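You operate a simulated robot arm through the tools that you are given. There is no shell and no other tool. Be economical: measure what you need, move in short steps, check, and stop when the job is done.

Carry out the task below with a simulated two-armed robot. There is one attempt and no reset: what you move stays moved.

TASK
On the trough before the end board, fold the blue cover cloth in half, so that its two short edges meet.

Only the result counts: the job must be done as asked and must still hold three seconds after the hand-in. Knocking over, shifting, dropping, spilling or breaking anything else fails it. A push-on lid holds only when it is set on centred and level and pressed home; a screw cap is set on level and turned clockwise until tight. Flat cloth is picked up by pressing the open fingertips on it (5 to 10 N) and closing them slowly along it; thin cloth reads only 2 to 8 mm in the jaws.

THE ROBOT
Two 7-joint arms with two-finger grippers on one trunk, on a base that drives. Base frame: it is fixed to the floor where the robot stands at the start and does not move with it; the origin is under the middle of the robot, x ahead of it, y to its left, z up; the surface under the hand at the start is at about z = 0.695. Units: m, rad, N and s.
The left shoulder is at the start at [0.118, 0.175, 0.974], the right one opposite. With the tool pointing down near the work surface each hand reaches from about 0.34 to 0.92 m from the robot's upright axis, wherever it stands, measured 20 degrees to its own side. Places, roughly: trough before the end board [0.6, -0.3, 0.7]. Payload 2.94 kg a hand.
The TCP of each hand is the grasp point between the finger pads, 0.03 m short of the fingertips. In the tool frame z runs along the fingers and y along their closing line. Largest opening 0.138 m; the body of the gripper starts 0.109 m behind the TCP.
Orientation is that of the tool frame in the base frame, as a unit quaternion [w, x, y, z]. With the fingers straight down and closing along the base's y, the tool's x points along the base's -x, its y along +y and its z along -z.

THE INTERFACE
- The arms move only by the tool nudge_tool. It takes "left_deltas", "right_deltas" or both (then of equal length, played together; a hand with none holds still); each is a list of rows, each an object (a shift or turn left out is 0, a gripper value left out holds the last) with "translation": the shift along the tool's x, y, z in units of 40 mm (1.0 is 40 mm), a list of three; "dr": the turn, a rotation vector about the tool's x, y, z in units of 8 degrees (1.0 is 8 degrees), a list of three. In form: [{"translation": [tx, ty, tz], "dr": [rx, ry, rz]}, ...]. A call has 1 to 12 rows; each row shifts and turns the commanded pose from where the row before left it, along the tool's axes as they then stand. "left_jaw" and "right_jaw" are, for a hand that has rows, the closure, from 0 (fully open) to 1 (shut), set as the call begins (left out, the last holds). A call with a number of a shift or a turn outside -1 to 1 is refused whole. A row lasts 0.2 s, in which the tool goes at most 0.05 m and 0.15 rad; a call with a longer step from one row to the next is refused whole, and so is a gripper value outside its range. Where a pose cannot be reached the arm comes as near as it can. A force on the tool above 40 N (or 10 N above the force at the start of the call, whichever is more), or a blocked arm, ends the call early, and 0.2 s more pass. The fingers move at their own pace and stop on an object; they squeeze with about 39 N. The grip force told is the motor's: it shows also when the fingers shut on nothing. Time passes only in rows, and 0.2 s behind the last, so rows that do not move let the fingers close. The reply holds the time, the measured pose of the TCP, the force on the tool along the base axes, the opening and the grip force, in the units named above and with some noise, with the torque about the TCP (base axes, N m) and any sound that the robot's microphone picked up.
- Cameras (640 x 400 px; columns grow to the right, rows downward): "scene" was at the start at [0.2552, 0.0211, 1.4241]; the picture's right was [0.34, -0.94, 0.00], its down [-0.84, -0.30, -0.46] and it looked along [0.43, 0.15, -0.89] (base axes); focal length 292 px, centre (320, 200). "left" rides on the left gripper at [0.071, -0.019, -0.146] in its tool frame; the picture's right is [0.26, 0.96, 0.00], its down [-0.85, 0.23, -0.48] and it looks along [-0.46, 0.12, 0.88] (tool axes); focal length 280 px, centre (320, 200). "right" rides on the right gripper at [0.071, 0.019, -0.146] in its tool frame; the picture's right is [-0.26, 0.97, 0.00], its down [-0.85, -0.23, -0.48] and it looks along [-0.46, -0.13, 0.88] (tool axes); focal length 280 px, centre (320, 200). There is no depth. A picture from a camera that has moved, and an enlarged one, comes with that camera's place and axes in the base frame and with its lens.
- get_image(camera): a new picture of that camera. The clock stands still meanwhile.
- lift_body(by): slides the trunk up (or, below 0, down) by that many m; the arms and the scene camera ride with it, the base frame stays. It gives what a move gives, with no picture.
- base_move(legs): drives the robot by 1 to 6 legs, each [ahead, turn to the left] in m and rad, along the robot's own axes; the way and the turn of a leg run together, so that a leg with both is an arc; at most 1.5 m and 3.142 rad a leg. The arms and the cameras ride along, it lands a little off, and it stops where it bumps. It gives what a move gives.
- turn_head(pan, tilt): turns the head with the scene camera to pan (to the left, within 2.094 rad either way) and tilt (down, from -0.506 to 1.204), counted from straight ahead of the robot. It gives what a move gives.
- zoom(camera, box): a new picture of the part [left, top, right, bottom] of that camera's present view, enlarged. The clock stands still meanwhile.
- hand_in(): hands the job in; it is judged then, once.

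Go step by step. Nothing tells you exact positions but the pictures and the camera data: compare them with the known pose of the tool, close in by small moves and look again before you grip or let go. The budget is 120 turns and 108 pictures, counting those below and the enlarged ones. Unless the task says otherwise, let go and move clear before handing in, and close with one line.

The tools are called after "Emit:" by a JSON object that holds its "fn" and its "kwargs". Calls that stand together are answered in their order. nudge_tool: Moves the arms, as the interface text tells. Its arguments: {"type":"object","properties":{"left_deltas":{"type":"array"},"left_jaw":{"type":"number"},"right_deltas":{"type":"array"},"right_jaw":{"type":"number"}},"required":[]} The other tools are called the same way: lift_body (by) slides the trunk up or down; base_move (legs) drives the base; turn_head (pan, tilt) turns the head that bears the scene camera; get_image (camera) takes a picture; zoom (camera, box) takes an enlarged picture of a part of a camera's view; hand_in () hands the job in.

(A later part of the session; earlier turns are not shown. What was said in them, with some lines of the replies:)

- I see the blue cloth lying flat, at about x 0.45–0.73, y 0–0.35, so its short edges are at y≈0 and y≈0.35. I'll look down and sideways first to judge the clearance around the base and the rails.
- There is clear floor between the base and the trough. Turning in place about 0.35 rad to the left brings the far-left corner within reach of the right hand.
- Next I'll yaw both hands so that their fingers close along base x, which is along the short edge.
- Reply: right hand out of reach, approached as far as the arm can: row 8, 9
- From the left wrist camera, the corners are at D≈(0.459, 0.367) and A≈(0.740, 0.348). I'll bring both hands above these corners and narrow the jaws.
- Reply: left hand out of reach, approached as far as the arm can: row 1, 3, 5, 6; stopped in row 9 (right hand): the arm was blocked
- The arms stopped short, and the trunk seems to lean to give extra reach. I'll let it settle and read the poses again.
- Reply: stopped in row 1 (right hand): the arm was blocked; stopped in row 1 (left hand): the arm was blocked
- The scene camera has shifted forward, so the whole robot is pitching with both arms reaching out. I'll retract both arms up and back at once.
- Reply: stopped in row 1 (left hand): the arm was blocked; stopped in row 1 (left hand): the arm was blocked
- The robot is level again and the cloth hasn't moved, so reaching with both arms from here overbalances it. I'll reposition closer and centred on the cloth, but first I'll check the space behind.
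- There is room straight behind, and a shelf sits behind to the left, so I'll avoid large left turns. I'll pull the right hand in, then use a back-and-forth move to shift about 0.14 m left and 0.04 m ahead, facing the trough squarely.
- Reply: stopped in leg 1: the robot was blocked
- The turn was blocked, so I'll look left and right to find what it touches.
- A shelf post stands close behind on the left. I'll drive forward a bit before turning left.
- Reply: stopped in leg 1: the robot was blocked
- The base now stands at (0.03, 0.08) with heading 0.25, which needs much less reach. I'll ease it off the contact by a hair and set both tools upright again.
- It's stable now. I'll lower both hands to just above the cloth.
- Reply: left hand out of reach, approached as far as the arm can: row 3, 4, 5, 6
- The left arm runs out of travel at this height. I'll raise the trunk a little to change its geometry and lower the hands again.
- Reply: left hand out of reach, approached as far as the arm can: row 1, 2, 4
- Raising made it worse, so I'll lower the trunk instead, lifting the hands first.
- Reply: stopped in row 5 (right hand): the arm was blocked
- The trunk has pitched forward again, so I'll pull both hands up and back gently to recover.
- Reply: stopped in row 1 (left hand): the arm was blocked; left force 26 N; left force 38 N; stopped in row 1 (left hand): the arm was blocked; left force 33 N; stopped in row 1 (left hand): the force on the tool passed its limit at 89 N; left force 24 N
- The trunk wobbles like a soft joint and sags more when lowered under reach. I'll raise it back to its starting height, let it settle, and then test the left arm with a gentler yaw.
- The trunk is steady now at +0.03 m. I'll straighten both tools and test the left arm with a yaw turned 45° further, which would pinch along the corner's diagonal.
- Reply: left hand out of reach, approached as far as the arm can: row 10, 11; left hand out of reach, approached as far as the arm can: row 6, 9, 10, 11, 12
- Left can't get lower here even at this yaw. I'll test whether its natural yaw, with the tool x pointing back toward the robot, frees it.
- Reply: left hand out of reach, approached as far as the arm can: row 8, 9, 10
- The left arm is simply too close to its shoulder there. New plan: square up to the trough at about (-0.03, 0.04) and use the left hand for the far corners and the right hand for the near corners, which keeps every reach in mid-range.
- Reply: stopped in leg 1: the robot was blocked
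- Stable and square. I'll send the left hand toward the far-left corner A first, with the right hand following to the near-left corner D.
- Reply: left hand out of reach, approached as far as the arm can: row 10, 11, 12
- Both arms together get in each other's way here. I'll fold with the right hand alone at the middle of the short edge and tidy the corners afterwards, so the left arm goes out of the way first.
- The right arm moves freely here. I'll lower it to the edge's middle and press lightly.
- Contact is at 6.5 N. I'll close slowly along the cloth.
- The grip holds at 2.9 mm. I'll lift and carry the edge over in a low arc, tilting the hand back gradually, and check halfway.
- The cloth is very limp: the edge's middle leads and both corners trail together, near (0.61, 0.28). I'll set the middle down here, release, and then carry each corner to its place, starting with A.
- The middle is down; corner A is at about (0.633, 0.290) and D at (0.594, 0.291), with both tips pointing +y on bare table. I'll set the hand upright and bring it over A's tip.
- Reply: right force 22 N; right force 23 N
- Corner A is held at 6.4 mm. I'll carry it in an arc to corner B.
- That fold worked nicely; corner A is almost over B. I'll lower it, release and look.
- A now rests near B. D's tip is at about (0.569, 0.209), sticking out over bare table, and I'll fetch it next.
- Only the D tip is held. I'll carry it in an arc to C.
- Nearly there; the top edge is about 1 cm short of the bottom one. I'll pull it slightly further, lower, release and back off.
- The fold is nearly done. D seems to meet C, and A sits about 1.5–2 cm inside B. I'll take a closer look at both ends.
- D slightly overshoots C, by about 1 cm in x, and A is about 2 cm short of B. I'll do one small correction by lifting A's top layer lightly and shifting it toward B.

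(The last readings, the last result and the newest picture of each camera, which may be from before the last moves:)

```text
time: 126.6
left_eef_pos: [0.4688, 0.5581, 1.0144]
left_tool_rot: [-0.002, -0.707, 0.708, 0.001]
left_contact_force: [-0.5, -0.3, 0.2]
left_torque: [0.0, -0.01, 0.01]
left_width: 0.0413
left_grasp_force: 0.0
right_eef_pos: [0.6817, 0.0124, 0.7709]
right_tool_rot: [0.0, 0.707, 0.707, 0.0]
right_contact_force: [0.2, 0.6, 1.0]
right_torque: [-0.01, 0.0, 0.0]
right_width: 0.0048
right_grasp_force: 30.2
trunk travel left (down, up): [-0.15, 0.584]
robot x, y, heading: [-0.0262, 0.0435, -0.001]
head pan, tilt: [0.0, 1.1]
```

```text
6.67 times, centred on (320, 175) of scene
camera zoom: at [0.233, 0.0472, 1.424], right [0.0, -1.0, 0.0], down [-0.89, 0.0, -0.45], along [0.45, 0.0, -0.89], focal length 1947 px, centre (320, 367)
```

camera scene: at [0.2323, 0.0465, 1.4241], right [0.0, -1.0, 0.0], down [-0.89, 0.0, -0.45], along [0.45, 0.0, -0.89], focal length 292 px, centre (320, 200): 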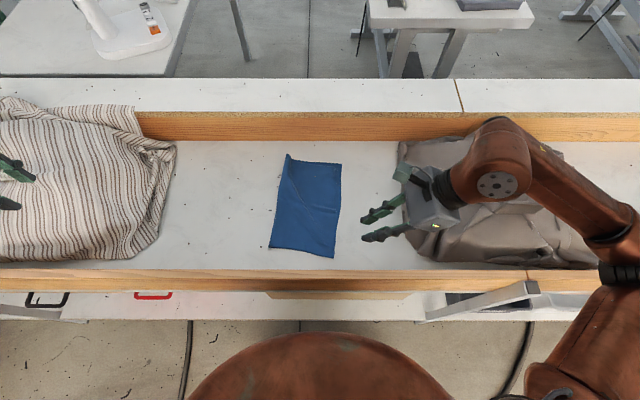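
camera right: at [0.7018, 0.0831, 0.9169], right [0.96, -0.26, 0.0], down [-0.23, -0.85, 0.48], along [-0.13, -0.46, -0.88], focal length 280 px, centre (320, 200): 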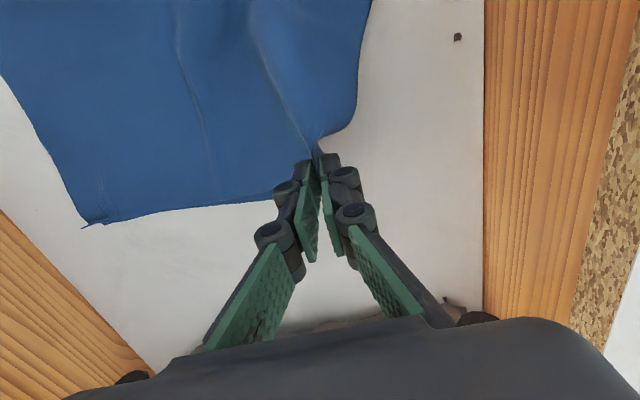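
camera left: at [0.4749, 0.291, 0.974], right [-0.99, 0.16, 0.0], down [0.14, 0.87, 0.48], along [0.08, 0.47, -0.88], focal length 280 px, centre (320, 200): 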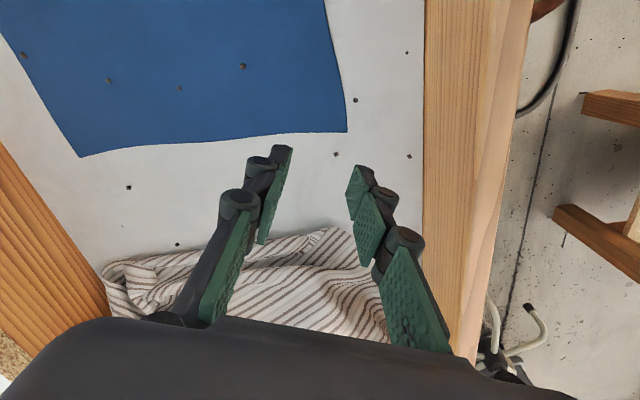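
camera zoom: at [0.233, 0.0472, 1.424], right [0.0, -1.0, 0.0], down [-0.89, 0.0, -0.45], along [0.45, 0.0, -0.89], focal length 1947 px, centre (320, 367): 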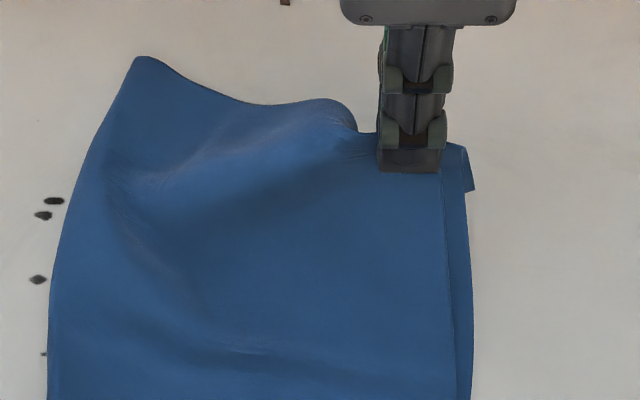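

It took both layers. I'll set it back down with a slight outward shift and release.

Emit:
{"fn": "nudge_tool", "kwargs": {"right_deltas": [{"translation": [0, 0.15, 0.3]}, {"translation": [0, 0.15, 0.35]}, {"translation": [0, 0.15, 0.25]}, {}]}}

Emit:
{"fn": "nudge_tool", "kwargs": {"right_deltas": [{}, {}, {}, {"translation": [0, 0, -0.3]}, {"translation": [0, 0, -0.6]}, {"translation": [0, 0, -0.8]}, {"translation": [-0.6, 0, -0.8]}, {"translation": [-0.8, 0, -0.5]}, {"translation": [-0.8, 0, 0]}], "right_jaw": 0.7}}

Emit:
{"fn": "zoom", "kwargs": {"camera": "scene", "box": [240, 140, 400, 240]}}

Emit:
{"fn": "get_image", "kwargs": {"camera": "right"}}

```text
time: 127.6
left_eef_pos: [0.4683, 0.5581, 1.0138]
left_tool_rot: [-0.002, -0.707, 0.707, 0.0]
left_contact_force: [0.3, -0.3, 1.2]
left_torque: [0.02, 0.03, -0.03]
left_width: 0.0412
left_grasp_force: 0.1
right_eef_pos: [0.7004, 0.0109, 0.7343]
right_tool_rot: [0.001, 0.707, 0.707, -0.001]
right_contact_force: [0.4, 0.3, 0.9]
right_torque: [-0.02, -0.04, 0.03]
right_width: 0.0053
right_grasp_force: 30.3
trunk travel left (down, up): [-0.15, 0.584]
robot x, y, heading: [-0.0268, 0.0468, -0.002]
head pan, tilt: [0.0, 1.1]
```

```text
time: 129.6
left_eef_pos: [0.4683, 0.5575, 1.0144]
left_tool_rot: [-0.001, -0.706, 0.708, 0.001]
left_contact_force: [0.0, -0.2, -0.1]
left_torque: [0.05, 0.0, 0.03]
left_width: 0.0415
left_grasp_force: 0.1
right_eef_pos: [0.702, -0.0786, 0.8546]
right_tool_rot: [0.001, 0.706, 0.708, 0.0]
right_contact_force: [-0.1, -0.6, -0.1]
right_torque: [0.0, 0.01, -0.02]
right_width: 0.0414
right_grasp_force: 0.1
trunk travel left (down, up): [-0.15, 0.584]
robot x, y, heading: [-0.0236, 0.0446, 0.004]
head pan, tilt: [0.0, 1.1]
```

```text
4.00 times, centred on (320, 190) of scene
camera zoom: at [0.2328, 0.0458, 1.424], right [0.0, -1.0, 0.0], down [-0.89, 0.0, -0.45], along [0.45, 0.0, -0.89], focal length 1168 px, centre (320, 240)
```

zoom: 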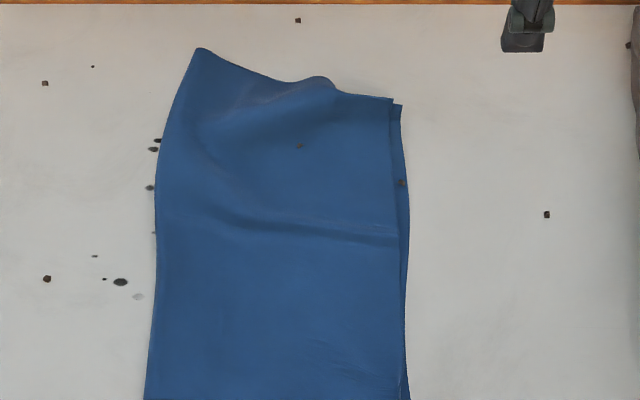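

```text
37 pictures are left
camera right: at [0.7209, -0.0072, 1.0015], right [0.97, -0.26, 0.0], down [-0.23, -0.85, 0.48], along [-0.12, -0.46, -0.88], focal length 280 px, centre (320, 200)
```

right: 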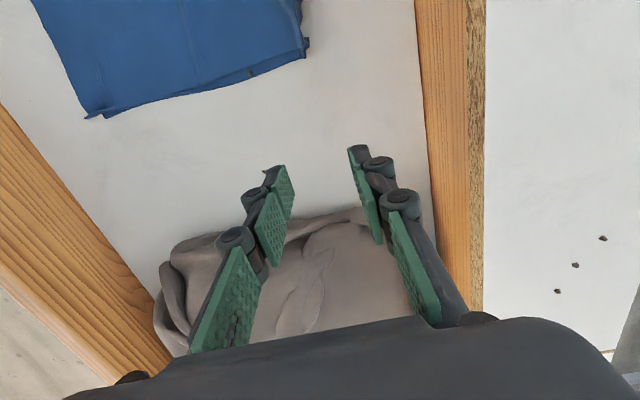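

The short edges now meet to within about 1 cm at the far end. One last check of the near end and the surroundings.

Emit:
{"fn": "zoom", "kwargs": {"camera": "scene", "box": [256, 205, 352, 265]}}

Emit:
{"fn": "get_image", "kwargs": {"camera": "scene"}}

```text
6.67 times, centred on (304, 235) of scene
camera zoom: at [0.2328, 0.0458, 1.424], right [0.0, -1.0, 0.0], down [-0.89, 0.0, -0.45], along [0.45, 0.0, -0.89], focal length 1947 px, centre (427, -33)
```

zoom: 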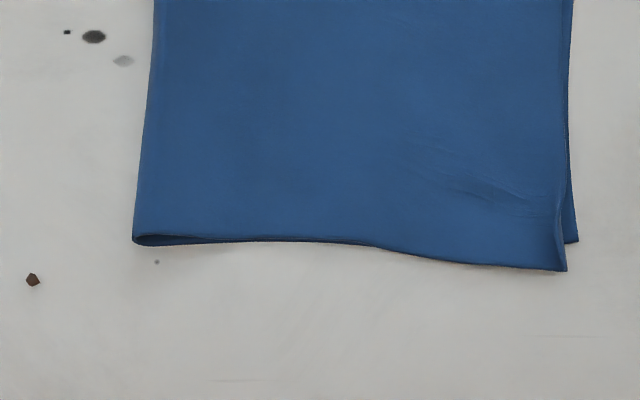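

```text
35 pictures are left
camera scene: at [0.2328, 0.0458, 1.424], right [0.0, -1.0, 0.0], down [-0.89, 0.0, -0.45], along [0.45, 0.0, -0.89], focal length 292 px, centre (320, 200)
```

scene: 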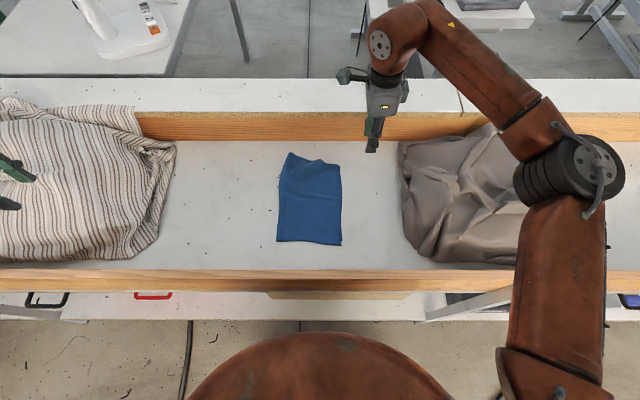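

The cloth is folded in half and its short edges meet to within about 1 cm. The other items look where they were, and both hands are clear, so I'm handing in.

Emit:
{"fn": "hand_in", "kwargs": {}}

```text
The job is handed in.
```

The blue cover cloth is folded in half on the trough. Its two short edges meet to within about 1 cm at both ends, there is a slight ripple left near the far end, and both hands are clear of it.
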